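You operate a simulated robot arm through the tools that you are given. There is no shell and no other tool.

You run a simulated robot arm. Do the job below in one go: nothing can be reset, and whatever is moved stays where it is left.

Task
Change the running unit over to part B at 2 bar.
Fine: stop it first, ram lever to hold, then set both and start again; it stays running.
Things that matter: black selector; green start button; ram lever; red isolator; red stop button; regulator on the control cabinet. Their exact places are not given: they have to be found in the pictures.

The check looks at the end state, three seconds after you hand in, the way a careful person would. Anything else that was tipped, shoved, dropped, spilled or broken makes it a failure.

Robot
A 6-joint arm with a two-finger gripper on a trunk, on a base that drives. Base frame: it is fixed to the floor where the robot stands at the start and does not move with it; the origin is under the middle of the robot, x ahead of it, y to its left, z up. Lengths are in mm, angles in degrees, forces in N, time in s.
With the tool pointing down near the work surface it reaches from about 200 to 580 mm from the robot's upright axis, wherever it stands. Its first joint turns from -166.0 to 166.0 degrees. Places, roughly: black selector [800, 200, 1100]; green start button [800, 200, 1000]; ram lever [800, 200, 1300]; red isolator [900, 0, 1400]; red stop button [1000, 0, 1000]; regulator on the control cabinet [900, 0, 1200]. Payload 2.45 kg.
Tool frame: the origin (TCP) lies between the finger pads and is the grasp point; the fingertips stand 26 mm ahead of it; z points along the fingers, y is the line along which they close. Largest opening 96 mm; the body of the gripper starts 69 mm behind the TCP.
Orientation is told as [roll, pitch, yaw] about the base's x, y, z axes, in that order, counted from this pose: with the fingers straight down and closing along the base's y, the tool's x points along the base's -x, its y along +y and its z along -z.

Tools
- The arm moves only by the tool play_rows. Its argument "deltas" is a list of rows, each an object of numbers (a shift or turn left out is 0, a gripper value left out holds the last): "gripper": the opening, from 0 (shut) to 1 (fully open); "tx", "ty", "tz": the shift along the base's x, y, z in mm; "ax", "ay", "az": the turn, a rotation vector about the base's x, y, z in degrees. In form: [{"gripper": .., "tx": .., "ty": .., "tz": .., "ax": .., "ay": .., "az": ..}, ...]. A call has 1 to 20 rows; each row shifts and turns the commanded pose from where the row before left it. Each row takes 0.2 s and may step no farther than 50 mm and 8.6 degrees from the row before; otherwise, or with a gripper value out of range, the whole call is refused. A pose out of reach is approached as far as the arm can. The call stops where the force on the tool passes 60 N (or 10 N more than at its start, if that is more) or the arm is blocked; 0.2 s more then pass. The fingers move at their own pace and stop on an object; they squeeze with about 33 N. The grip force told is the motor's: it shows also when the fingers shut on nothing. Time passes only in rows, and 0.2 s behind the last, so rows that do not move let the fingers close. The reply holds the time, the measured pose of the TCP, the force on the tool along the base axes, the opening and the grip force, in the units named above and with some noise, with the torque about the TCP (base axes, N m) and any sound that the robot's microphone picked up.
- Cameras (640 x 400 px; columns grow to the right, rows downward): "scene" is now at [29.4, 147.7, 1168.7]; the picture's right is [-0.09, -1.00, 0.00], its down [-0.06, 0.01, -1.00] and it looks along [0.99, -0.09, -0.06] (base axes); focal length 286 px, centre (320, 200). "wrist" rides on the gripper at [82, 3, -98] in the tool frame; the picture's right is [-0.04, 1.00, 0.00], its down [-0.73, -0.03, -0.68] and it looks along [-0.68, -0.03, 0.73] (tool axes); focal length 256 px, centre (320, 200).
- capture(camera): a new picture of that camera. The clock stands still meanwhile.
- move_column(by): slides the trunk up (or, below 0, down) by that many mm; the arm and the scene camera ride with it, the base frame stays. It gives what a move gives, with no picture.
- steer(legs): drives the robot by 1 to 6 legs, each [ahead, turn to the left] in mm and degrees, along the robot's own axes; the way and the turn of a leg run together, so that a leg with both is an arc; at most 1500 mm and 180 degrees a leg. The arm and the cameras ride along, it lands a little off, and it stops where it bumps. It gives what a move gives.
- pan_tilt(pan, tilt): turns the head with the scene camera to pan (to the left, within 155 degrees either way) and tilt (down, from -29 to 69), counted from straight ahead of the robot. It gives what a move gives.
- locate(camera, pixels): for up to 12 pixels [column, row] of the newest picture of that camera ("zoom" is the newest enlarged one), the place [x, y, z] in the base frame of the surface seen there, good to about 2 mm. The clock stands still meanwhile.
- zoom(camera, box): a new picture of the part [left, top, right, bottom] of that camera's present view, enlarged. The clock stands still meanwhile.
- finish_job(): hands the job in; it is judged then, once.

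Leave the gripper open and the arm clear of the work at the hand-in unless told otherwise.

The tools are called after "Call:" as a command line: name --argument value ..., lists and objects as JSON in quotes. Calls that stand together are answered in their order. play_rows: Moves the arm, as the interface text tells. Its arguments: {"type":"object","properties":{"deltas":{"type":"array"}},"required":["deltas"]} The other tools are called the same way: move_column (by) slides the trunk up or down; steer (legs) drives the base; pan_tilt (pan, tilt) turns the head that bears the scene camera; capture (camera) takes a picture; locate (camera, pixels) gives the place of the surface under pixels of a picture; zoom (camera, box) takes an enlarged picture of a part of a camera's view; finish_job () hands the job in.

At the start:

```text
time_s: 0.0
position: [448.2, 52.3, 999.3]
tool_rot: [0.1, 0.0, 0.1]
force: [0.0, -0.3, -1.1]
wrist_torque: [0.0, 0.03, 0.02]
gripper_width: 96.0
gripper_force: 0.1
trunk travel left (down, up): [-150.0, 0.0]
robot x, y, heading: [-0.5, -1.4, -0.0]
head pan, tilt: [-5.1, 3.2]
```

scene: 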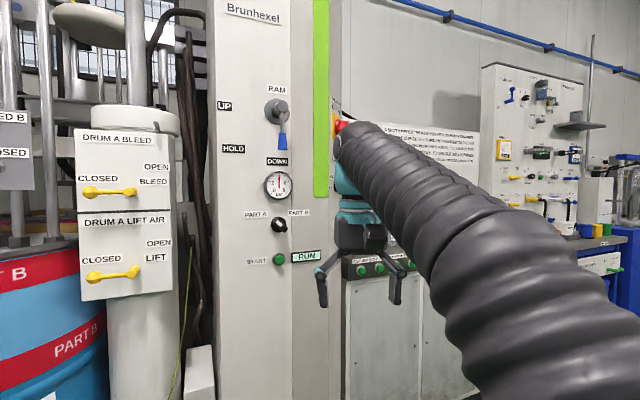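
wrist: 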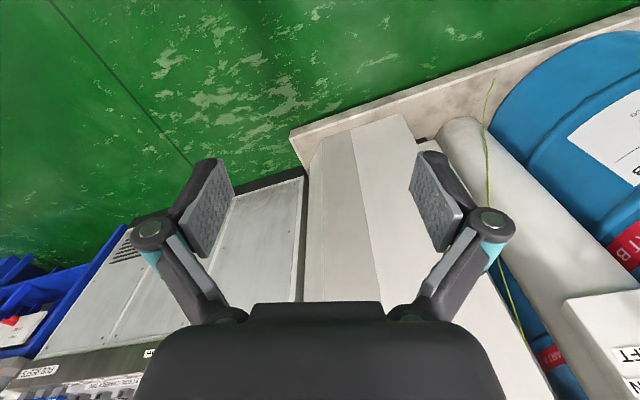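

The panel shows the ram lever (about 278,125, pointing down), a gauge at (278,185), the selector at (279,225) and the start button at (279,259). The arm hides the cabinet with the stop button and the regulator. I'll zoom in on the panel and the text around it.

Call:
zoom --camera "scene" --box '[200, 70, 360, 170]'

Call:
zoom --camera "scene" --box '[220, 160, 340, 280]'

Call:
zoom --camera "scene" --box '[320, 80, 500, 200]'

Call:
zoom --camera "scene" --box '[320, 220, 480, 320]'

```text
4.00 times, centred on (280, 120) of scene
```

zoom: 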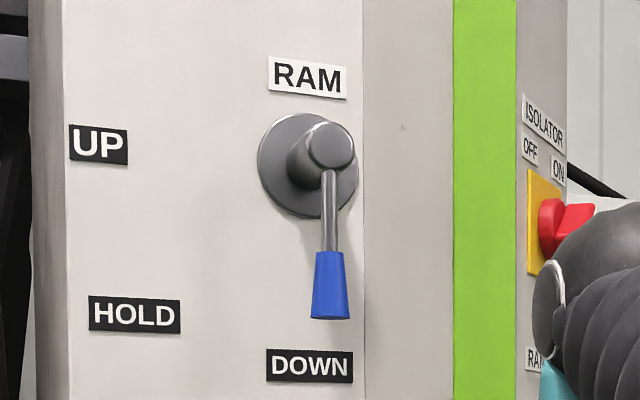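

```text
3.33 times, centred on (280, 220) of scene
```

zoom: 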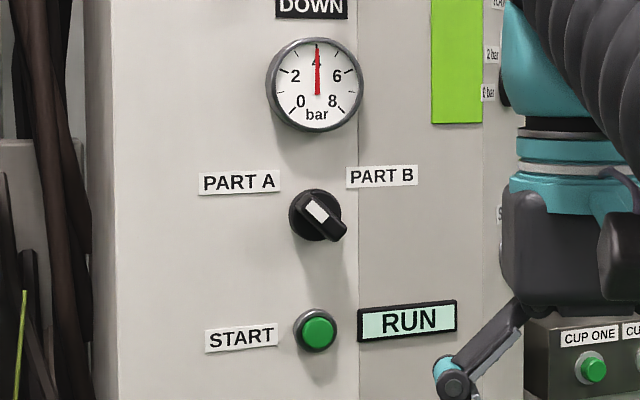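

```text
3.33 times, centred on (410, 140) of scene
```

zoom: 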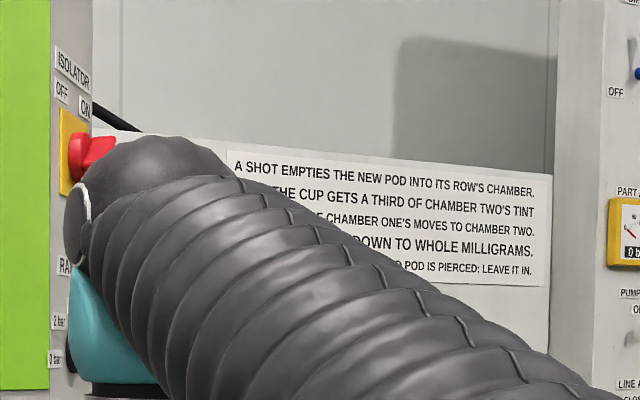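

```text
4.00 times, centred on (400, 270) of scene
```

zoom: 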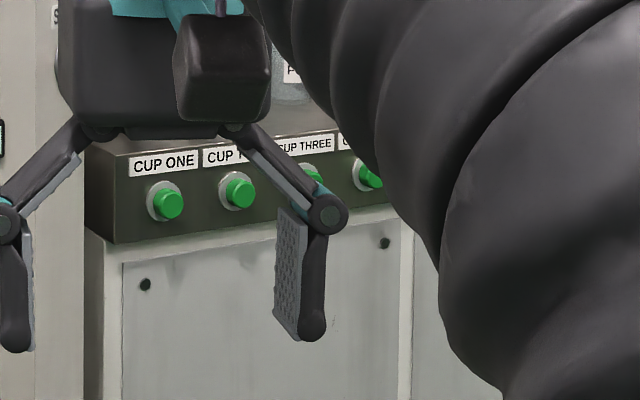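

The isolator, the regulator scale and the stop button are on the cabinet's right side face, which faces -y. I'll get coordinates for the front face items and what I can see of the side face.

Call:
locate --camera "scene" --pixels '[[275, 111], [282, 107], [282, 145], [282, 130], [279, 225], [279, 259], [230, 225], [230, 300], [331, 100], [338, 122], [335, 250], [306, 256]]'

Call:
zoom --camera "scene" --box '[310, 80, 370, 260]'

```text
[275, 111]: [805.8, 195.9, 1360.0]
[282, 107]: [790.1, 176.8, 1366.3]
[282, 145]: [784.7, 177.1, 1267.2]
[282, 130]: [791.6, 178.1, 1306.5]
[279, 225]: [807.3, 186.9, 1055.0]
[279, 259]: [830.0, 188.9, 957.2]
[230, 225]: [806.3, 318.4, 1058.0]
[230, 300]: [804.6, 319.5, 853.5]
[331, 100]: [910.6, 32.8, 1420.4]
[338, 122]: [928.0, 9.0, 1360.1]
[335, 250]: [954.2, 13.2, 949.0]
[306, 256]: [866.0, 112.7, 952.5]
```

```text
2.22 times, centred on (340, 170) of scene
```

zoom: 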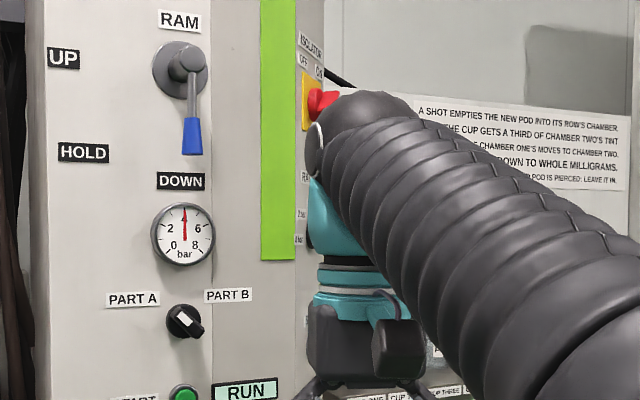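

I need the shape of the faces, so I'll locate more bare points on the cabinet across its width.

Call:
locate --camera "scene" --pixels '[[220, 290], [250, 290], [270, 290], [288, 290], [293, 290], [300, 290], [312, 290], [326, 290], [330, 290], [338, 290], [250, 50], [300, 50]]'

Call:
locate --camera "scene" --pixels '[[320, 50], [332, 50], [339, 50], [334, 165], [333, 190], [337, 140], [275, 92], [227, 106], [233, 149], [277, 161], [258, 214], [299, 212]]'

```text
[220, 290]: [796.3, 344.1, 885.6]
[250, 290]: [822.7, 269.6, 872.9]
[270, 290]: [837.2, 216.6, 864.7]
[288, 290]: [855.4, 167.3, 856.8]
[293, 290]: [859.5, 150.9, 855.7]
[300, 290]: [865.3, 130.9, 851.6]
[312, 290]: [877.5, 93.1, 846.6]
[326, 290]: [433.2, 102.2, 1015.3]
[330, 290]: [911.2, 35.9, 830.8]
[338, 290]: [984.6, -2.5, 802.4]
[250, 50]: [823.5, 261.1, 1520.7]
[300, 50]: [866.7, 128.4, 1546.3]
```

```text
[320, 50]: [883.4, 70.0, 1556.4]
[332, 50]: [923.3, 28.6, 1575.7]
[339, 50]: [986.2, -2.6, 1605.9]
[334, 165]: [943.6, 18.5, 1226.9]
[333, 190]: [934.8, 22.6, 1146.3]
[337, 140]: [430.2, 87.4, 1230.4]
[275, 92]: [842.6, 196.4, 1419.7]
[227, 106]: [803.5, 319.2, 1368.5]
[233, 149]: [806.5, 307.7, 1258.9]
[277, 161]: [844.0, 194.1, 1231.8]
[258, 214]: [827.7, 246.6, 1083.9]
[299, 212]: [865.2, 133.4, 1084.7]
```

The front panel is a plane turned about 17.6°, going from (796,344) to (883,70). The side face is turned about 63°, going from (911,36) to (986,-3). I'll pan the head to see what surrounds the robot before I move the arm.

Call:
pan_tilt --pan -45 --tilt 15

Call:
capture --camera "scene"

Call:
pan_tilt --pan 20 --tilt 40

Call:
capture --camera "scene"

```text
time_s: 1.1
position: [446.6, 50.8, 1000.2]
tool_rot: [0.1, 0.0, 0.1]
force: [0.5, -0.2, -1.0]
wrist_torque: [0.02, 0.0, -0.04]
gripper_width: 96.1
gripper_force: 0.0
trunk travel left (down, up): [-150.0, 0.0]
robot x, y, heading: [6.0, 0.4, 0.1]
head pan, tilt: [-45.0, 15.0]
```

```text
taken
```

scene: 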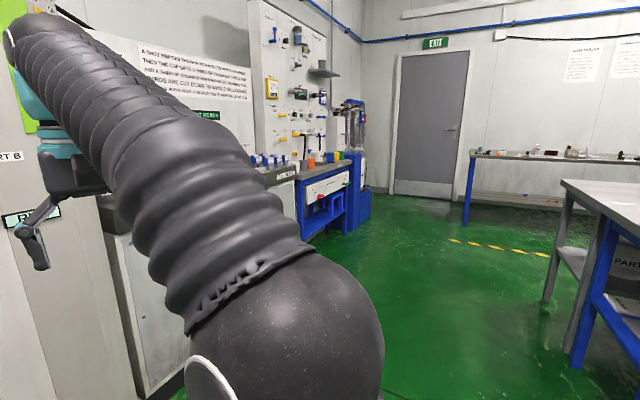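

```text
time_s: 2.4
position: [446.4, 51.7, 999.3]
tool_rot: [0.1, 0.0, 0.1]
force: [-0.5, 0.4, 0.2]
wrist_torque: [0.03, 0.0, -0.02]
gripper_width: 95.7
gripper_force: 0.1
trunk travel left (down, up): [-150.0, 0.0]
robot x, y, heading: [-0.5, -1.7, -0.1]
head pan, tilt: [20.0, 40.0]
```

```text
taken
```

scene: 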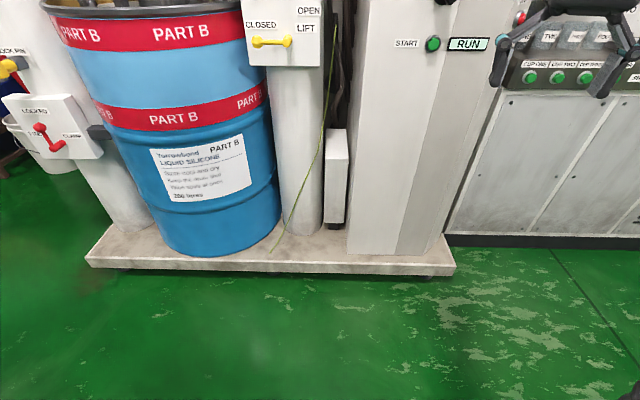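

The tilted view shows a plinth at floor level, and a red button at (519,18) on the side face. I'll zoom in there and locate the plinth edge.

Call:
locate --camera "scene" --pixels '[[100, 262], [300, 268], [450, 272], [445, 235], [600, 246], [519, 18], [530, 77], [585, 77], [500, 100], [520, 240], [640, 240], [433, 43]]'

Call:
zoom --camera "scene" --box '[480, 0, 640, 100]'

```text
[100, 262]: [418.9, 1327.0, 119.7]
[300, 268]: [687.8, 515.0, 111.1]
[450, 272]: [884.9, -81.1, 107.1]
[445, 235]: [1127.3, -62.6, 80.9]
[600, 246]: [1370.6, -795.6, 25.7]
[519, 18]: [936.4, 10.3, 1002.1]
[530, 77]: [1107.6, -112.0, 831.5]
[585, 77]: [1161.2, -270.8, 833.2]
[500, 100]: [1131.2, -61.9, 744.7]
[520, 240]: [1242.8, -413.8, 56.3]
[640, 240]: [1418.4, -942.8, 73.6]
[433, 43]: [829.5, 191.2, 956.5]
```

```text
4.00 times, centred on (560, 50) of scene
```

zoom: 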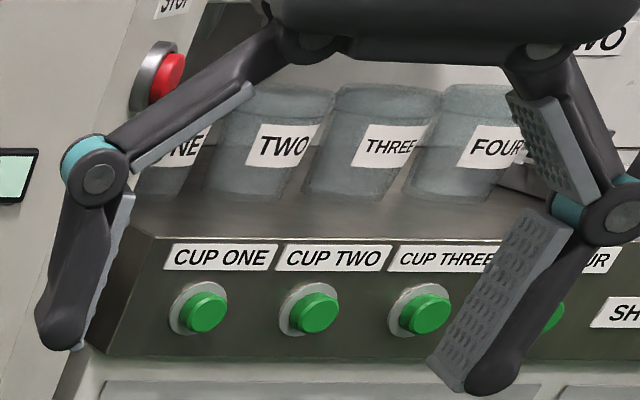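

The stop button is at about (936,10,1002), on the side face whose outward normal is (-0.46,-0.89). Cups stand on a bench farther right and behind it, so I'll keep clear of them. I'll turn the tool to point ahead, nearly in place, to see how the arm reaches, and look at the shoulder afterwards.

Call:
play_rows --deltas '[{"ay": -8.2, "tx": 5, "gripper": 0.5}, {"ay": -8.2, "tx": 5}, {"ay": -8.2, "tx": 5}, {"ay": -8.2, "tx": 5}, {"ay": -8.2, "tx": 5}, {"ay": -8.2, "tx": 5}, {"ay": -8.2}, {"ay": -8.2}, {"ay": -8.2}, {"ay": -8.2}, {"ay": -8.0}, {}]'

Call:
pan_tilt --pan -30 --tilt 20

Call:
capture --camera "scene"

Call:
capture --camera "wrist"

```text
time_s: 5.0
position: [477.6, 51.1, 998.9]
tool_rot: [-2.7, -88.5, 2.5]
force: [-0.1, 0.1, 0.6]
wrist_torque: [-0.02, -0.01, 0.02]
gripper_width: 47.9
gripper_force: 0.1
trunk travel left (down, up): [-150.0, 0.0]
robot x, y, heading: [1.2, 2.9, -0.0]
head pan, tilt: [20.0, 40.0]
```

```text
time_s: 6.2
position: [476.6, 50.8, 1000.5]
tool_rot: [-2.5, -88.5, 2.2]
force: [0.9, 0.0, -1.3]
wrist_torque: [0.06, 0.0, -0.01]
gripper_width: 48.1
gripper_force: 0.0
trunk travel left (down, up): [-150.0, 0.0]
robot x, y, heading: [1.7, -0.8, 0.1]
head pan, tilt: [-30.0, 20.0]
```

```text
taken
```

scene: 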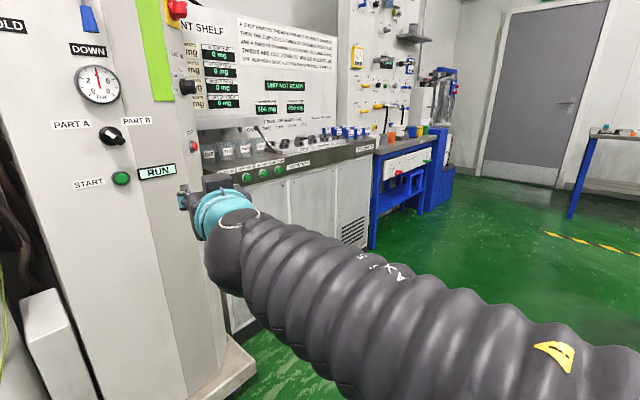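

```text
taken
```

wrist: 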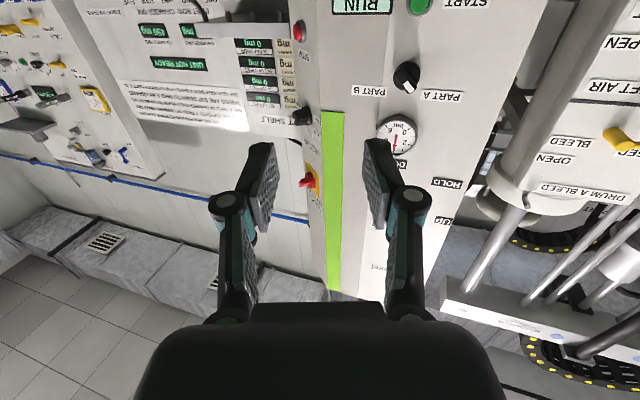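

Now the side face is in view, with the regulator knob at (188,87) and the stop button at (193,146). I'll zoom in on both.

Call:
zoom --camera "scene" --box '[140, 0, 240, 100]'

Call:
locate --camera "zoom" --pixels '[[320, 200], [300, 348]]'

Call:
zoom --camera "scene" --box '[160, 60, 260, 160]'

Call:
zoom --camera "wrist" --box '[240, 0, 360, 200]'

Call:
locate --camera "scene" --pixels '[[188, 87], [193, 146], [178, 8], [113, 135], [106, 131], [121, 178], [245, 150], [213, 150], [400, 390], [250, 280]]'

```text
4.00 times, centred on (190, 50) of scene
```

zoom: 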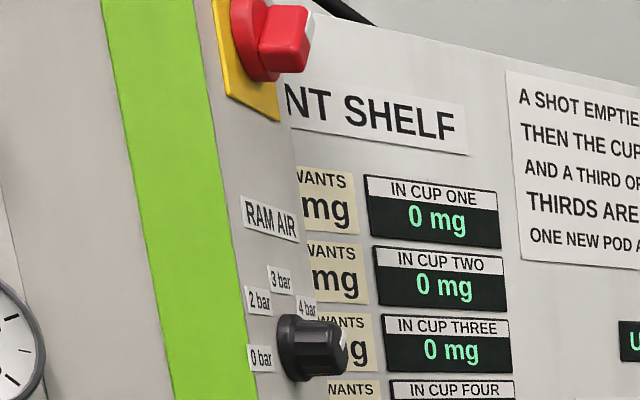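

```text
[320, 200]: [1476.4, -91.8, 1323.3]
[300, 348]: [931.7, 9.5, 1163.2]
```

```text
4.00 times, centred on (210, 110) of scene
```

zoom: 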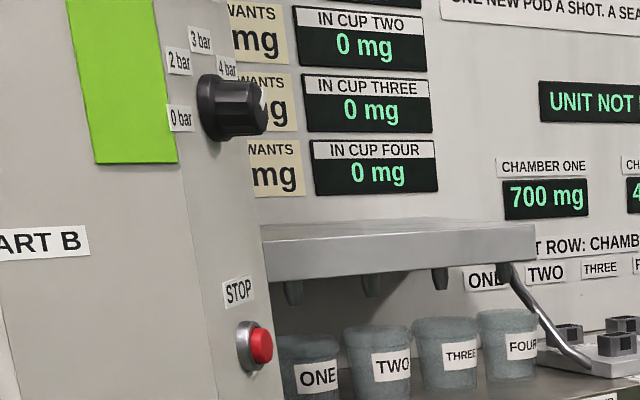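

```text
2.00 times, centred on (300, 100) of wrist
```

zoom: 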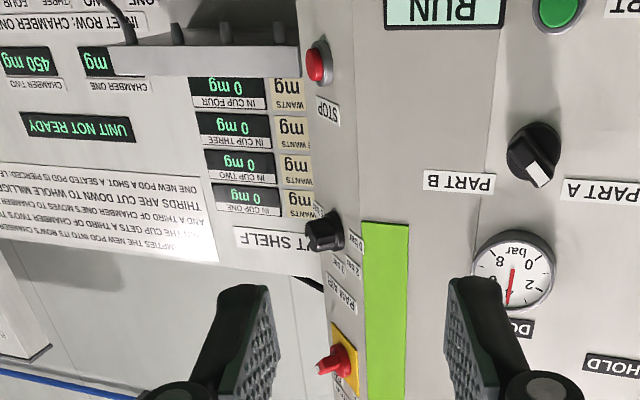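

```text
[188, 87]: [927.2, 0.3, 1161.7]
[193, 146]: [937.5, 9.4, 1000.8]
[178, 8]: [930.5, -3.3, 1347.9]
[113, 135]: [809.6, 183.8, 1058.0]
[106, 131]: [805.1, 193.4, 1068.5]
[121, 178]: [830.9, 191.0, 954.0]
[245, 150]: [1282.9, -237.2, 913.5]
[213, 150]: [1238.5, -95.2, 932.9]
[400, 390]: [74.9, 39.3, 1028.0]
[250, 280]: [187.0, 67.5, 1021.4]
```

The regulator is a knob on the side face at about (929,3,1163) with a 0/2/3/4 bar scale, and it's at 4 now. The stop button is just below it at (937,9,1001). The cups and their shelf are farther back, at x>1230. I'll drive to about (420,-120) with the heading kept, using two arcs, to reach both faces from one place.

Call:
steer --legs '[[221, -31.9], [221, 31.9]]'

Call:
pan_tilt --pan 0 --tilt 5

Call:
capture --camera "scene"

Call:
capture --camera "wrist"

```text
time_s: 9.7
position: [887.1, -67.5, 999.1]
tool_rot: [-2.7, -88.5, 2.5]
force: [-0.2, -0.1, 0.1]
wrist_torque: [-0.03, 0.02, 0.0]
gripper_width: 48.1
gripper_force: 0.1
trunk travel left (down, up): [-150.0, 0.0]
robot x, y, heading: [406.7, -119.2, 0.2]
head pan, tilt: [-30.0, 20.0]
```

```text
time_s: 10.7
position: [887.0, -67.6, 1000.6]
tool_rot: [-2.8, -88.5, 2.5]
force: [0.7, -0.8, 0.7]
wrist_torque: [-0.01, 0.04, 0.02]
gripper_width: 47.8
gripper_force: 0.0
trunk travel left (down, up): [-150.0, 0.0]
robot x, y, heading: [413.5, -117.6, 0.3]
head pan, tilt: [0.0, 5.0]
```

```text
taken
```

scene: 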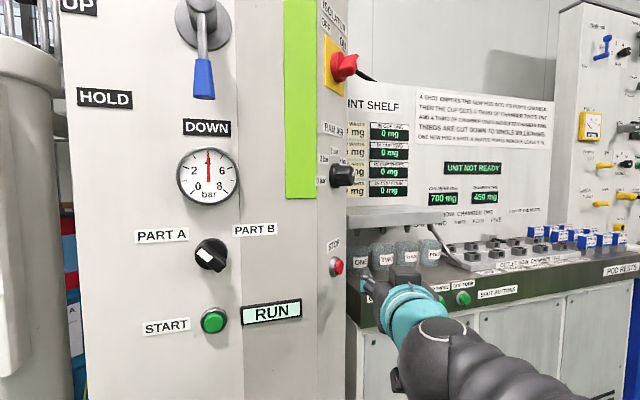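

```text
taken
```

wrist: 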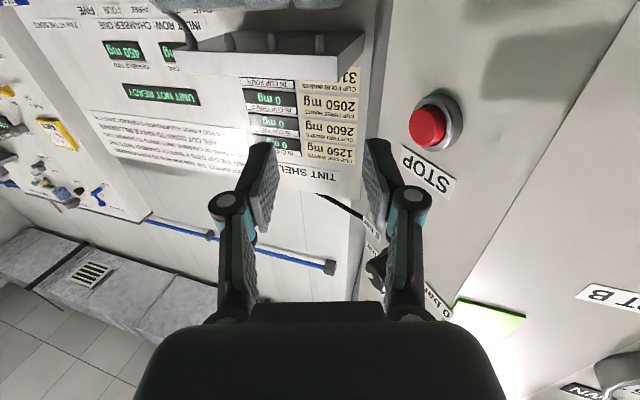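

That view works well. I'll locate the controls and their mounting faces precisely.

Call:
locate --camera "scene" --pixels '[[338, 267], [329, 225], [329, 310], [328, 267], [342, 175], [351, 175], [329, 205], [343, 205], [350, 65], [319, 160], [330, 240], [344, 310]]'

Call:
locate --camera "wrist" --pixels '[[427, 127], [451, 108], [428, 178], [460, 60], [420, 60], [480, 160]]'

Call:
zoom --camera "scene" --box '[310, 110, 370, 290]'

Call:
zoom --camera "scene" --box '[160, 0, 260, 150]'

Call:
zoom --camera "scene" --box '[160, 200, 270, 340]'

Call:
locate --camera "zoom" --pixels '[[294, 155], [282, 174], [330, 198], [305, 120], [262, 148], [310, 348], [288, 380], [360, 200], [230, 200]]'

```text
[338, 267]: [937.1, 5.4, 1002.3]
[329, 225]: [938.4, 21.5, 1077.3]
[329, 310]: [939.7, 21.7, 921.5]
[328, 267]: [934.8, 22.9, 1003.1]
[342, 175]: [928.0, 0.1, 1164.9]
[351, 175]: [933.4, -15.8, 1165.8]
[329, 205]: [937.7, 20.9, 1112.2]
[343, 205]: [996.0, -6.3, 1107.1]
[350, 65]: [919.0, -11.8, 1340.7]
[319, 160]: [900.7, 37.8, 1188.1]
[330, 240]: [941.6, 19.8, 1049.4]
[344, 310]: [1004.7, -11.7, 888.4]
```

```text
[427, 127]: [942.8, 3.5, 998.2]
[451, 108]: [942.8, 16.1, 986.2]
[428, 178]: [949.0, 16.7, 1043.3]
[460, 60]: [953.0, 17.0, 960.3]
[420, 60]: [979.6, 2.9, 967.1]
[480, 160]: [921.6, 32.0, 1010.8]
```

```text
2.22 times, centred on (340, 200) of scene
```

zoom: 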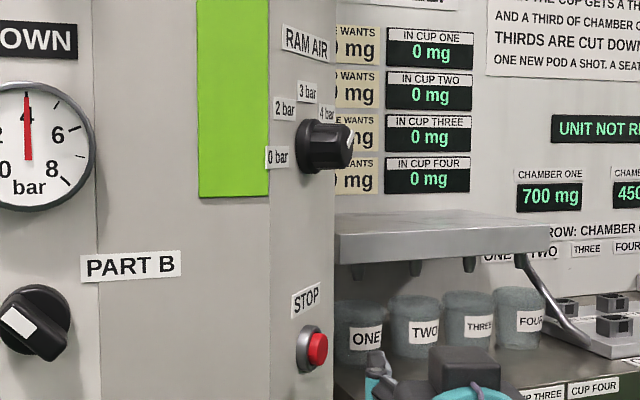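

```text
2.67 times, centred on (210, 75) of scene
```

zoom: 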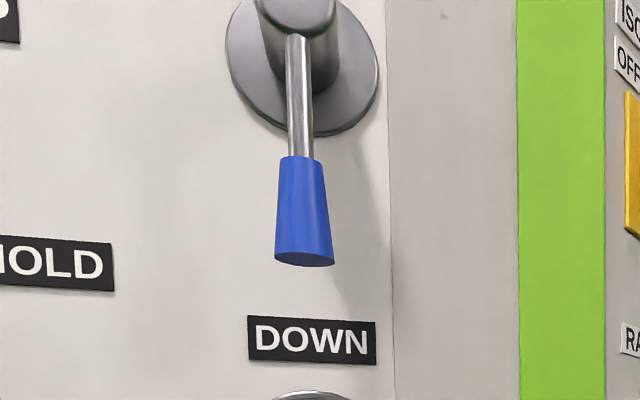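

```text
2.86 times, centred on (215, 270) of scene
```

zoom: 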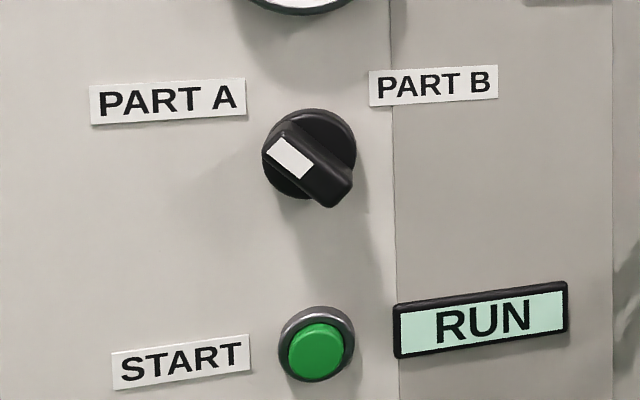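

```text
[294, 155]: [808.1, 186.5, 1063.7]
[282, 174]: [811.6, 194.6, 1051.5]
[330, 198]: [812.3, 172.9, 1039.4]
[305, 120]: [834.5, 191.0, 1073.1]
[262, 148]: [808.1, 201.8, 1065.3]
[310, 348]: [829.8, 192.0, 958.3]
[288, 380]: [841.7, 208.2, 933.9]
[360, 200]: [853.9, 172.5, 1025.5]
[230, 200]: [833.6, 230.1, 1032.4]
```

The side face normal is about (-0.45,-0.89), and the stop cap centre is about (940,5,1001). I'll shut the fingers and turn the tool 63° to the left, so it faces the side panel and stands off about 80 mm from the stop button.

Call:
play_rows --deltas '[{"gripper": 0, "ty": -10}, {"az": 7.9, "ty": -12}, {"az": 7.9}, {"az": 7.9}, {"az": 7.9}, {"az": 7.9}, {"az": 7.9}, {"az": 7.9}, {"az": 7.9, "tx": 5}, {}]'

Call:
capture --camera "scene"

Call:
capture --camera "wrist"

```text
time_s: 12.9
position: [893.3, -82.2, 992.2]
tool_rot: [-2.0, -87.0, 61.5]
force: [0.2, 0.0, -0.2]
wrist_torque: [0.01, -0.03, 0.02]
gripper_width: 0.0
gripper_force: 28.8
out of reach, approached as far as the arm can: row 2
trunk travel left (down, up): [-150.0, 0.0]
robot x, y, heading: [413.9, -117.9, 0.1]
head pan, tilt: [0.0, 5.0]
```

```text
taken
```

scene: 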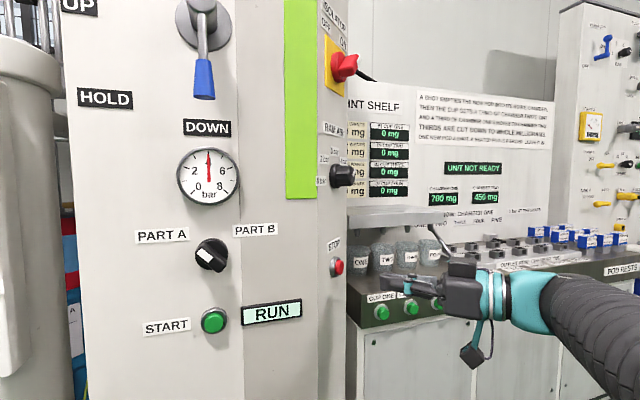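

```text
taken
```

wrist: 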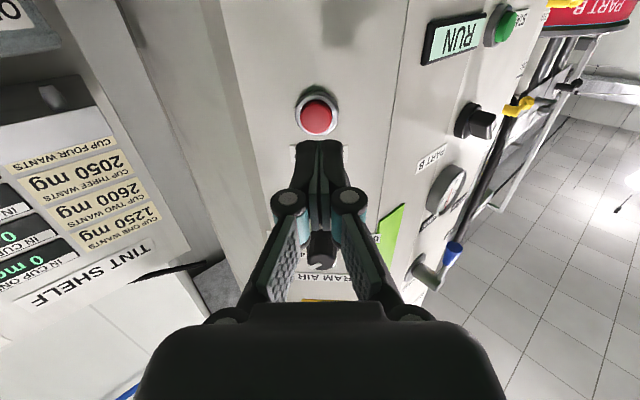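

The tool faces the panel, but it sits 9 mm low and is tipped about 3° down. I'll correct that and move to about 30 mm off the stop cap.

Call:
play_rows --deltas '[{"az": 3.3, "ax": 2.6, "ay": -1.5}, {"tx": 10, "ty": 18, "tz": 5}, {"tx": 11, "ty": 19, "tz": 4}, {}]'

Call:
capture --camera "scene"

Call:
capture --camera "wrist"

Call:
zoom --camera "scene" --box '[310, 220, 390, 320]'

```text
time_s: 13.9
position: [914.0, -47.1, 1001.9]
tool_rot: [-50.7, -89.7, 113.5]
force: [-0.1, -1.0, 0.6]
wrist_torque: [0.0, 0.02, -0.02]
gripper_width: 0.0
gripper_force: 28.9
trunk travel left (down, up): [-150.0, 0.0]
robot x, y, heading: [409.5, -116.8, 0.2]
head pan, tilt: [0.0, 5.0]
```

```text
taken
```

scene: 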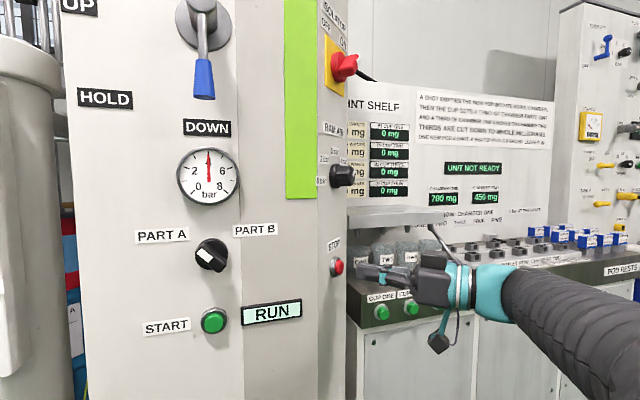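

```text
taken
```

wrist: 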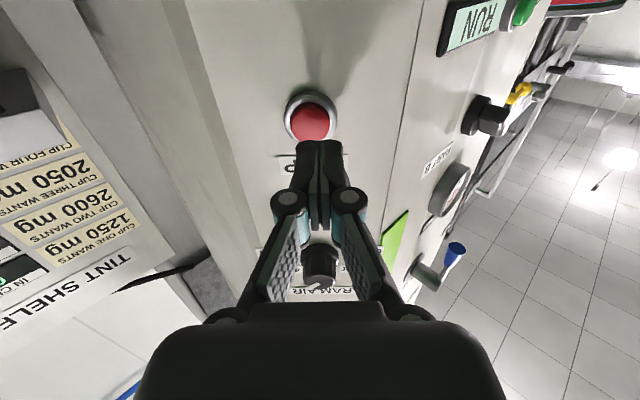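

```text
4.00 times, centred on (350, 270) of scene
```

zoom: 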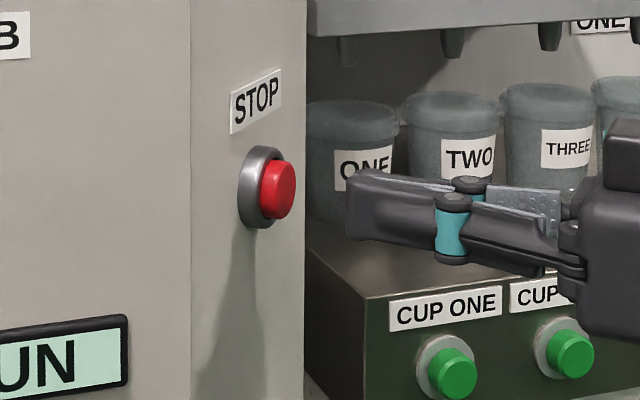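

The button is slightly to the left of the fingertips in the wrist view, at (310,122). I'll check the cap centre with locate.

Call:
locate --camera "wrist" --pixels '[[310, 122], [300, 122], [320, 122], [310, 130], [320, 175], [322, 148], [250, 60], [370, 60]]'

```text
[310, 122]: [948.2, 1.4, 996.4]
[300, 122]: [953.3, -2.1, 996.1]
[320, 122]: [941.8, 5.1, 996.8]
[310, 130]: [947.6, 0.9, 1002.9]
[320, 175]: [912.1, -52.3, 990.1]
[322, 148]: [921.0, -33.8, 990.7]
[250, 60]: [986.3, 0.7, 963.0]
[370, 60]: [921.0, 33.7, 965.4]
```

The cap centre is about (946,2,998). I'll shift 6 mm sideways, advance to near contact, then press in small steps.

Call:
play_rows --deltas '[{"tx": 5.4, "ty": -2.7, "tz": -3}, {"tx": 6, "ty": 12}, {"tx": 5.5, "ty": 11}, {"tx": 1.4, "ty": 2.7}, {"tx": 1.4, "ty": 2.7}, {"tx": 1.4, "ty": 2.7}, {}]'

Call:
capture --camera "scene"

Call:
zoom --camera "scene" --box '[230, 220, 390, 340]'

```text
time_s: 15.5
position: [936.4, -17.4, 1000.3]
tool_rot: [-48.4, -89.9, 111.1]
force: [-2.6, -1.9, -0.8]
wrist_torque: [0.01, -0.02, 0.01]
gripper_width: 5.9
gripper_force: 28.4
trunk travel left (down, up): [-150.0, 0.0]
robot x, y, heading: [411.1, -116.2, 0.0]
head pan, tilt: [0.0, 5.0]
heard: click
```

```text
taken
```

scene: 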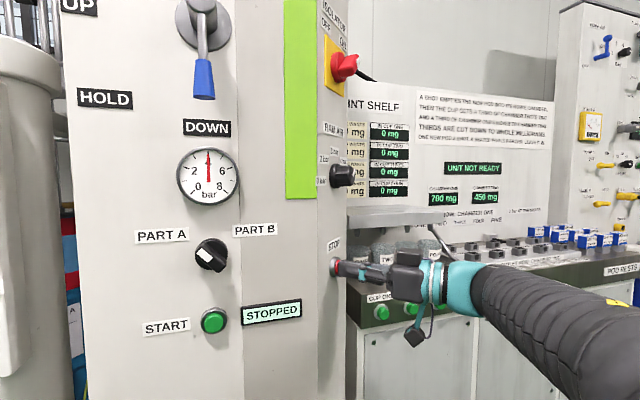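

```text
3.33 times, centred on (310, 280) of scene
```

zoom: 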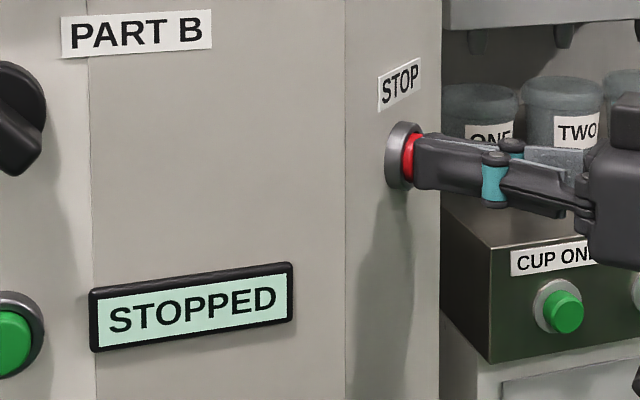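

The lamp now reads STOPPED, so the stop worked. I'll retreat, turn the tool back to face ahead, and then move the base to about (400,0) with heading 17.6°. From there the front panel is square ahead and the side face is still in reach, with the arm clear of the robot's own head.

Call:
play_rows --deltas '[{"tx": -18, "ty": -36}, {"tx": -18, "ty": -36}, {"tx": -18, "ty": -36}, {"az": -7.9, "tx": -4}, {"az": -7.9, "tx": -4}, {"az": -7.9, "tx": -4}, {"az": -7.9, "tx": -4}, {"az": -7.9, "tx": -4}, {"az": -7.9, "tx": -4}, {"az": -7.9, "tx": -4}, {"az": -7.9, "tx": -4}, {}]'

Call:
steer --legs '[[-300, 0], [0, 22], [312, 0], [0, -4.4]]'

Call:
capture --camera "scene"

Call:
capture --camera "wrist"

```text
time_s: 18.1
position: [849.4, -126.5, 997.2]
tool_rot: [-31.3, -89.6, 30.8]
force: [0.3, 0.1, 0.5]
wrist_torque: [-0.04, -0.01, -0.01]
gripper_width: 0.1
gripper_force: 28.5
trunk travel left (down, up): [-150.0, 0.0]
robot x, y, heading: [412.1, -117.9, -0.0]
head pan, tilt: [0.0, 5.0]
```

```text
time_s: 23.4
position: [819.4, 126.6, 997.4]
tool_rot: [-36.1, -89.7, 53.5]
force: [0.3, -0.7, -1.0]
wrist_torque: [-0.03, 0.02, 0.03]
gripper_width: 0.0
gripper_force: 28.8
trunk travel left (down, up): [-150.0, 0.0]
robot x, y, heading: [401.5, 0.1, 17.8]
head pan, tilt: [0.0, 5.0]
```

```text
taken
```

scene: 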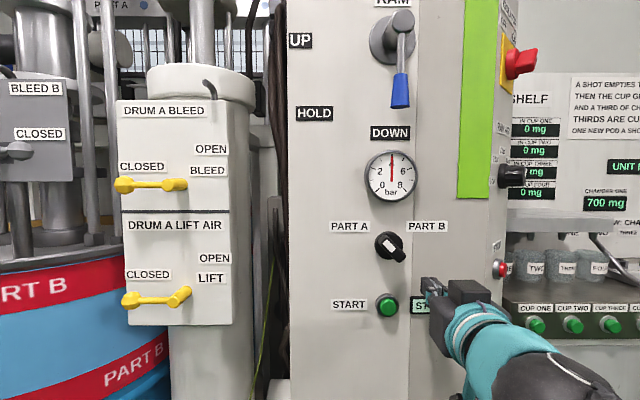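

```text
taken
```

wrist: 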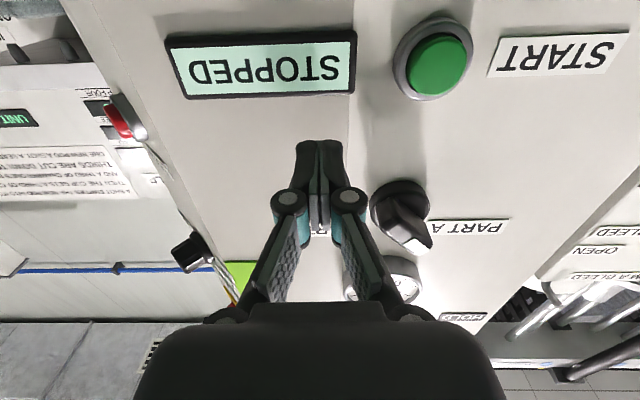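

The tip is about 20 mm from the panel, so I'll back straight off first. I'm also locating the lever, selector and start button from this squarer view.

Call:
play_rows --deltas '[{"tx": -40, "ty": -13}, {"tx": -40, "ty": -13}, {}]'

Call:
zoom --camera "scene" --box '[280, 0, 440, 150]'

Call:
locate --camera "scene" --pixels '[[400, 22], [402, 45], [401, 60], [400, 75], [400, 90], [400, 104], [394, 90], [407, 90], [399, 26], [380, 45], [440, 100], [340, 90]]'

```text
time_s: 24.2
position: [749.8, 105.8, 997.1]
tool_rot: [-32.3, -89.8, 49.9]
force: [0.1, 0.1, 0.2]
wrist_torque: [-0.01, 0.01, -0.04]
gripper_width: 0.0
gripper_force: 28.4
out of reach, approached as far as the arm can: row 1
trunk travel left (down, up): [-150.0, 0.0]
robot x, y, heading: [402.5, 0.5, 18.2]
head pan, tilt: [0.0, 5.0]
```

```text
2.67 times, centred on (360, 75) of scene
```

zoom: 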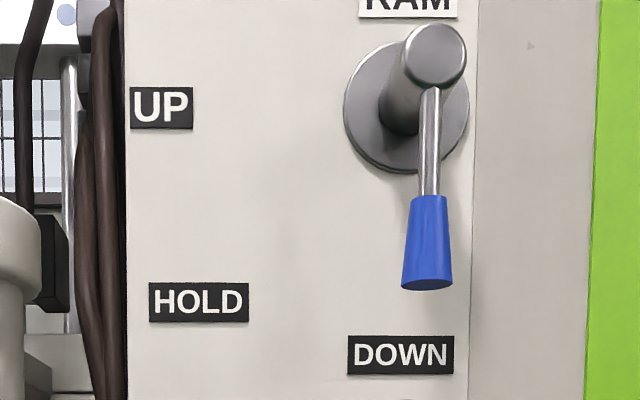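

```text
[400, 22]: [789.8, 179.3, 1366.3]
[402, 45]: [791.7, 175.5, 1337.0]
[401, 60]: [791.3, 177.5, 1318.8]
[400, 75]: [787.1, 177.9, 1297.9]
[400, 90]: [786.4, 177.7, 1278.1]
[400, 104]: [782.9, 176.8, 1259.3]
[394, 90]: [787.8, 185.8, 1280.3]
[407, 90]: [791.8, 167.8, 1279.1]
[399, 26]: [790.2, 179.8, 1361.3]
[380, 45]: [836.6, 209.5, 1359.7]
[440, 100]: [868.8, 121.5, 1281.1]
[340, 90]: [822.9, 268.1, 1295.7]
```

The lever handle's axis is at about (796,180), z 1257–1300, and stands 50 mm off the panel. Its hub axis is at about (791,177,1367). I'll raise the open gripper to a pre-grasp about 80 mm in front of the handle.

Call:
play_rows --deltas '[{"tx": -2, "ty": 6, "tz": 35, "gripper": 0.6}, {"tx": -2, "ty": 6, "tz": 35}, {"tx": -2, "ty": 6, "tz": 35}, {"tx": -3, "ty": 6, "tz": 35}, {"tx": -3, "ty": 6, "tz": 35}, {"tx": -3, "ty": 6, "tz": 36}, {"tx": -3, "ty": 7, "tz": 36}, {"tx": -3, "ty": 7, "tz": 36}, {}]'

Call:
capture --camera "scene"

Call:
capture --camera "wrist"

```text
time_s: 26.2
position: [726.3, 90.5, 1296.8]
tool_rot: [-34.5, -89.6, 52.3]
force: [-0.5, -0.1, -0.6]
wrist_torque: [0.01, -0.03, -0.02]
gripper_width: 57.3
gripper_force: 0.0
out of reach, approached as far as the arm can: row 1, 2, 3, 4, 5, 6, 7, 8
trunk travel left (down, up): [-150.0, 0.0]
robot x, y, heading: [396.7, -1.1, 18.2]
head pan, tilt: [0.0, 5.0]
```

```text
taken
```

scene: 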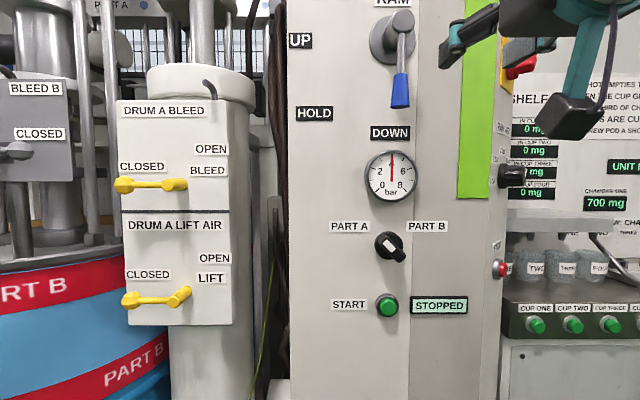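

```text
taken
```

wrist: 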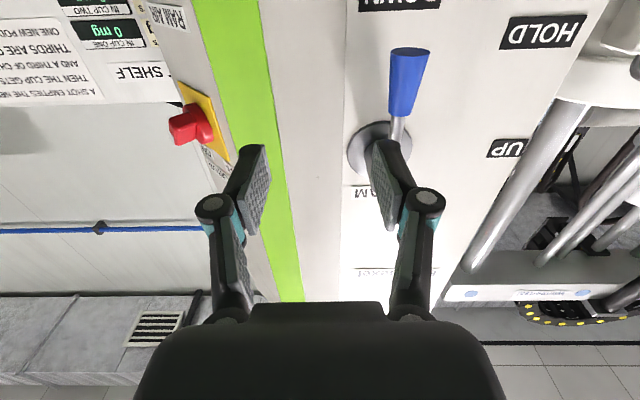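

With the base this close, the arm can't fold back far enough for the standoff. I'll reverse the base 100 mm and check the pose again.

Call:
steer --legs '[[-100, 0]]'

Call:
play_rows --deltas '[{}]'

```text
time_s: 27.4
position: [631.5, 60.3, 1295.5]
tool_rot: [-37.4, -89.7, 55.1]
force: [0.3, 0.4, -0.6]
wrist_torque: [0.01, 0.02, -0.02]
gripper_width: 57.7
gripper_force: 0.0
trunk travel left (down, up): [-150.0, 0.0]
robot x, y, heading: [305.7, -30.4, 17.6]
head pan, tilt: [0.0, 5.0]
```

```text
time_s: 27.8
position: [631.6, 60.0, 1295.0]
tool_rot: [-37.5, -89.6, 55.1]
force: [-0.1, 0.9, 0.6]
wrist_torque: [0.04, -0.01, -0.01]
gripper_width: 57.5
gripper_force: 0.1
trunk travel left (down, up): [-150.0, 0.0]
robot x, y, heading: [306.8, -28.0, 17.6]
head pan, tilt: [0.0, 5.0]
```

Now I'll move to the standoff in front of the handle, a shift of about (+88,+96,-15).

Call:
play_rows --deltas '[{"tx": 18, "ty": 24, "tz": -4}, {"tx": 20, "ty": 24, "tz": -4}, {"tx": 25, "ty": 24, "tz": -4}, {"tx": 25, "ty": 24, "tz": -3}, {}]'

Call:
capture --camera "scene"

Call:
capture --camera "wrist"

```text
time_s: 29.0
position: [721.7, 72.3, 1306.0]
tool_rot: [-41.9, -89.7, 59.7]
force: [0.5, 0.4, -1.2]
wrist_torque: [0.01, 0.03, -0.02]
gripper_width: 57.7
gripper_force: 0.1
out of reach, approached as far as the arm can: row 1, 2, 3, 4
trunk travel left (down, up): [-150.0, 0.0]
robot x, y, heading: [306.4, -30.5, 18.0]
head pan, tilt: [0.0, 5.0]
```

```text
taken
```

scene: 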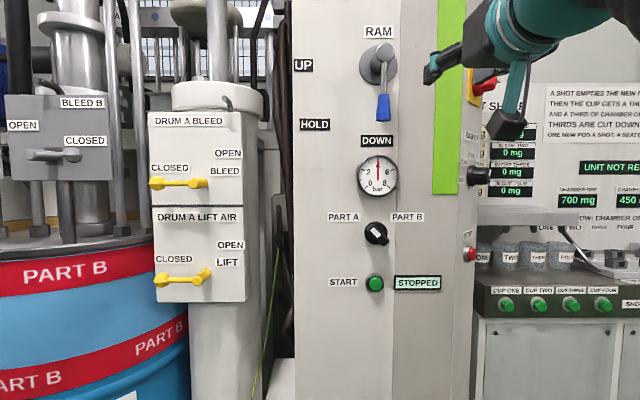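

```text
taken
```

wrist: 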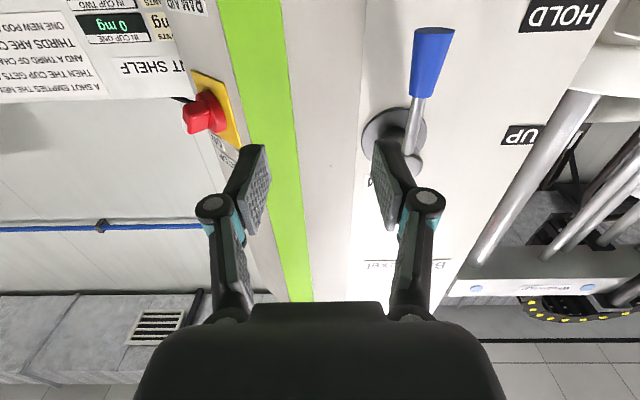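

The arm slid along x and up but didn't go left. I'll try a few small steps to find which direction is limited.

Call:
play_rows --deltas '[{"ty": 15}, {}]'

Call:
play_rows --deltas '[{"tz": -40}, {"tz": -40}, {}]'

Call:
play_rows --deltas '[{"ty": 15}, {"ty": 15}, {}]'

```text
time_s: 29.6
position: [722.7, 72.5, 1306.7]
tool_rot: [-42.1, -89.7, 59.9]
force: [0.4, 0.0, 0.4]
wrist_torque: [-0.04, 0.0, 0.01]
gripper_width: 57.5
gripper_force: 0.0
out of reach, approached as far as the arm can: row 1
trunk travel left (down, up): [-150.0, 0.0]
robot x, y, heading: [305.6, -35.4, 17.9]
head pan, tilt: [0.0, 5.0]
```

```text
time_s: 30.4
position: [723.8, 70.9, 1223.2]
tool_rot: [-44.3, -89.7, 61.7]
force: [0.6, 0.2, 0.8]
wrist_torque: [0.05, -0.02, -0.01]
gripper_width: 57.6
gripper_force: 0.0
trunk travel left (down, up): [-150.0, 0.0]
robot x, y, heading: [306.5, -28.7, 17.7]
head pan, tilt: [0.0, 5.0]
```

```text
time_s: 31.2
position: [722.7, 78.7, 1226.7]
tool_rot: [-37.8, -89.7, 55.4]
force: [-0.4, -0.2, -1.1]
wrist_torque: [0.04, -0.02, -0.04]
gripper_width: 57.6
gripper_force: 0.1
out of reach, approached as far as the arm can: row 1, 2
trunk travel left (down, up): [-150.0, 0.0]
robot x, y, heading: [307.2, -32.0, 17.6]
head pan, tilt: [0.0, 5.0]
```

The blocked zone is where the wrist sits too close to the robot's own axis, so I need more distance, not less. I'll reverse another 130 mm and try the standoff again.

Call:
steer --legs '[[-130, 0]]'

Call:
play_rows --deltas '[{"tx": 40, "ty": 13, "tz": 15}, {"tx": 40, "ty": 13, "tz": 15}, {"tx": 20, "ty": 30, "tz": 15}, {}]'

```text
time_s: 32.5
position: [594.3, 38.3, 1225.2]
tool_rot: [-38.6, -89.6, 56.2]
force: [0.8, -0.7, -0.3]
wrist_torque: [-0.01, 0.01, 0.0]
gripper_width: 57.7
gripper_force: 0.0
trunk travel left (down, up): [-150.0, 0.0]
robot x, y, heading: [175.9, -73.3, 17.6]
head pan, tilt: [0.0, 5.0]
```

```text
time_s: 33.5
position: [694.3, 56.8, 1262.7]
tool_rot: [-53.7, -89.8, 71.8]
force: [-0.4, 0.2, 0.7]
wrist_torque: [-0.02, -0.03, 0.01]
gripper_width: 57.4
gripper_force: 0.1
out of reach, approached as far as the arm can: row 1, 2, 3
trunk travel left (down, up): [-150.0, 0.0]
robot x, y, heading: [179.4, -72.6, 17.8]
head pan, tilt: [0.0, 5.0]
```

The blocked zone follows the wrist: the arm won't cross the line where the tool points straight along it. Standing farther left, so the controls lie to the right of straight ahead, should avoid this. First I'll reverse and look at what stands on the left.

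Call:
steer --legs '[[-350, 0]]'

Call:
capture --camera "scene"

Call:
locate --camera "scene" --pixels '[[250, 200], [200, 130], [250, 130], [150, 250], [200, 290], [320, 300], [320, 130], [230, 250]]'

```text
time_s: 35.7
position: [361.5, -52.2, 1262.6]
tool_rot: [-55.5, -89.9, 73.6]
force: [0.6, 0.4, 0.7]
wrist_torque: [0.01, -0.02, 0.01]
gripper_width: 57.3
gripper_force: 0.0
trunk travel left (down, up): [-150.0, 0.0]
robot x, y, heading: [-155.9, -178.4, 18.0]
head pan, tilt: [0.0, 5.0]
```

```text
taken
```

scene: 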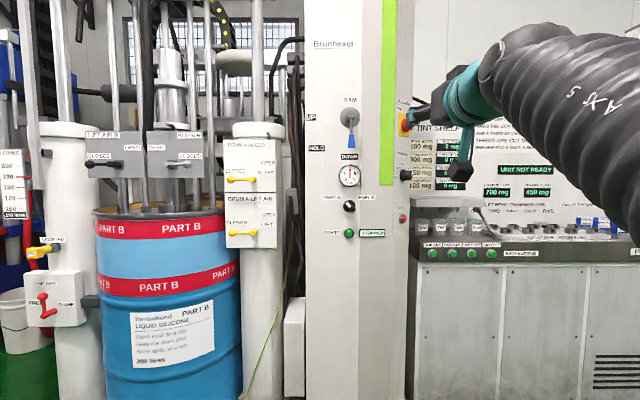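

```text
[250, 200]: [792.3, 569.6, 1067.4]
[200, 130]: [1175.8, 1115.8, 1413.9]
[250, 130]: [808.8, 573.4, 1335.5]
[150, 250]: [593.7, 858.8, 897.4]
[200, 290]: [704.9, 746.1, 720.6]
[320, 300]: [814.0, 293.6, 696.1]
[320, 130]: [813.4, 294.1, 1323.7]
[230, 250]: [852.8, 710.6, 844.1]
```

The nearest items on the left, the drum bleed box at about (790,570) and the drum at about (594,860), are well away from the path. I'll drive to about (191,103) with heading 17.6°.

Call:
steer --legs '[[0, 21.1], [446, 0], [0, -21.4]]'

Call:
capture --camera "scene"

Call:
capture --camera "wrist"

```text
time_s: 40.7
position: [709.7, 237.3, 1262.4]
tool_rot: [-55.2, -89.8, 73.5]
force: [-0.9, -0.2, -0.5]
wrist_torque: [0.0, -0.04, 0.0]
gripper_width: 57.6
gripper_force: 0.0
trunk travel left (down, up): [-150.0, 0.0]
robot x, y, heading: [192.1, 103.3, 18.3]
head pan, tilt: [0.0, 5.0]
```

```text
taken
```

scene: 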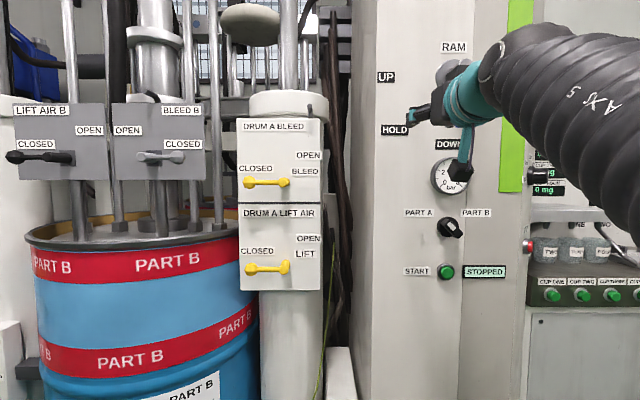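

```text
taken
```

wrist: 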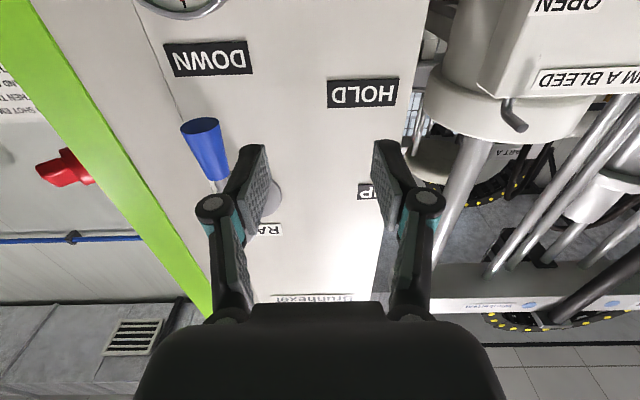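

Now the lever is to the right of the tool. I'll shift right to the standoff point of about (720,156,1280).

Call:
play_rows --deltas '[{"tx": 0, "ty": -27, "tz": 6}, {"tx": 5, "ty": -27, "tz": 6}, {"tx": 5, "ty": -27, "tz": 6}, {}]'

Call:
capture --camera "scene"

Call:
capture --camera "wrist"

```text
time_s: 41.7
position: [718.7, 155.1, 1281.1]
tool_rot: [-64.4, -89.8, 82.8]
force: [0.7, 0.2, 0.5]
wrist_torque: [0.01, -0.01, 0.02]
gripper_width: 57.5
gripper_force: 0.0
trunk travel left (down, up): [-150.0, 0.0]
robot x, y, heading: [191.8, 109.6, 18.1]
head pan, tilt: [0.0, 5.0]
```

```text
taken
```

scene: 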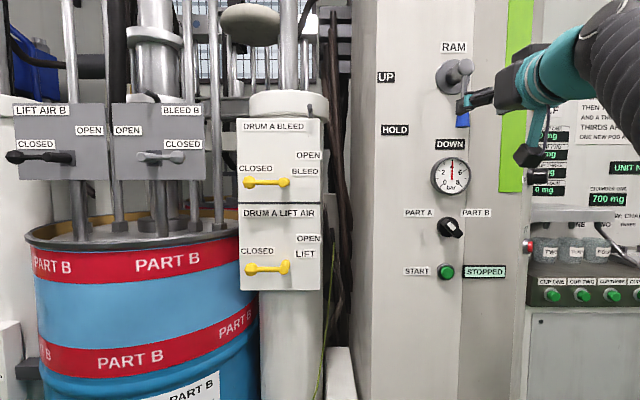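

```text
taken
```

wrist: 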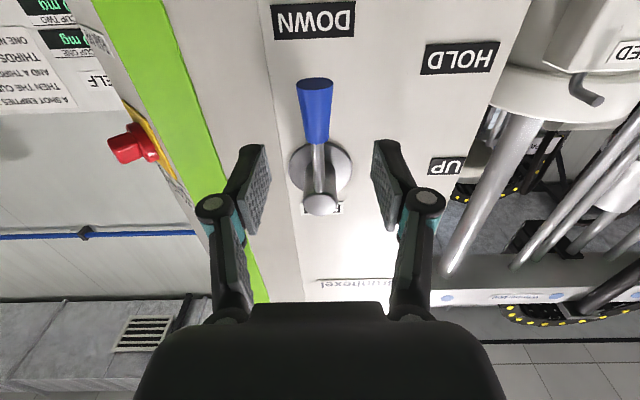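

The lever is centred between the fingers. I'll advance 76 mm along the panel's normal and close on the handle.

Call:
play_rows --deltas '[{"tx": 24, "ty": 7.6}, {"tx": 24, "ty": 7.6}, {"tx": 24, "ty": 7.6}, {}, {"gripper": 0}, {}, {}]'

Call:
capture --camera "wrist"

Call:
capture --camera "scene"

```text
time_s: 43.3
position: [790.6, 179.4, 1281.3]
tool_rot: [-51.6, -89.7, 70.1]
force: [-0.4, -2.3, -1.5]
wrist_torque: [0.18, 0.09, 0.0]
gripper_width: 27.9
gripper_force: 45.2
trunk travel left (down, up): [-150.0, 0.0]
robot x, y, heading: [192.3, 104.5, 18.3]
head pan, tilt: [0.0, 5.0]
```

```text
taken
```

wrist: 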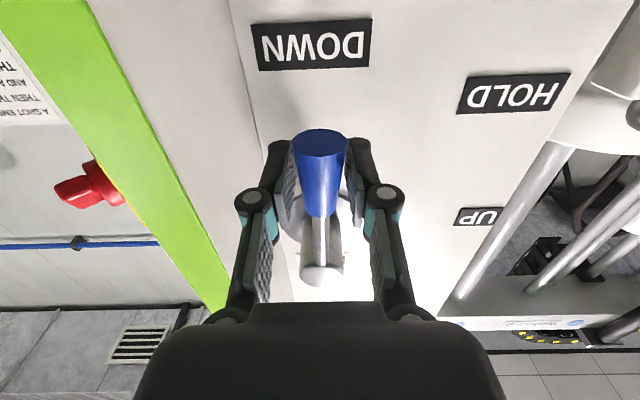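

```text
taken
```

scene: 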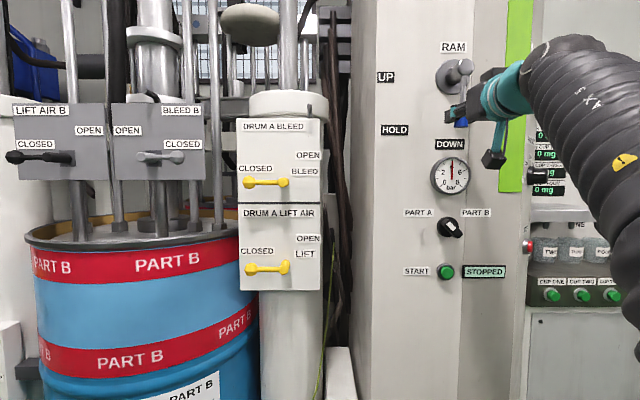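

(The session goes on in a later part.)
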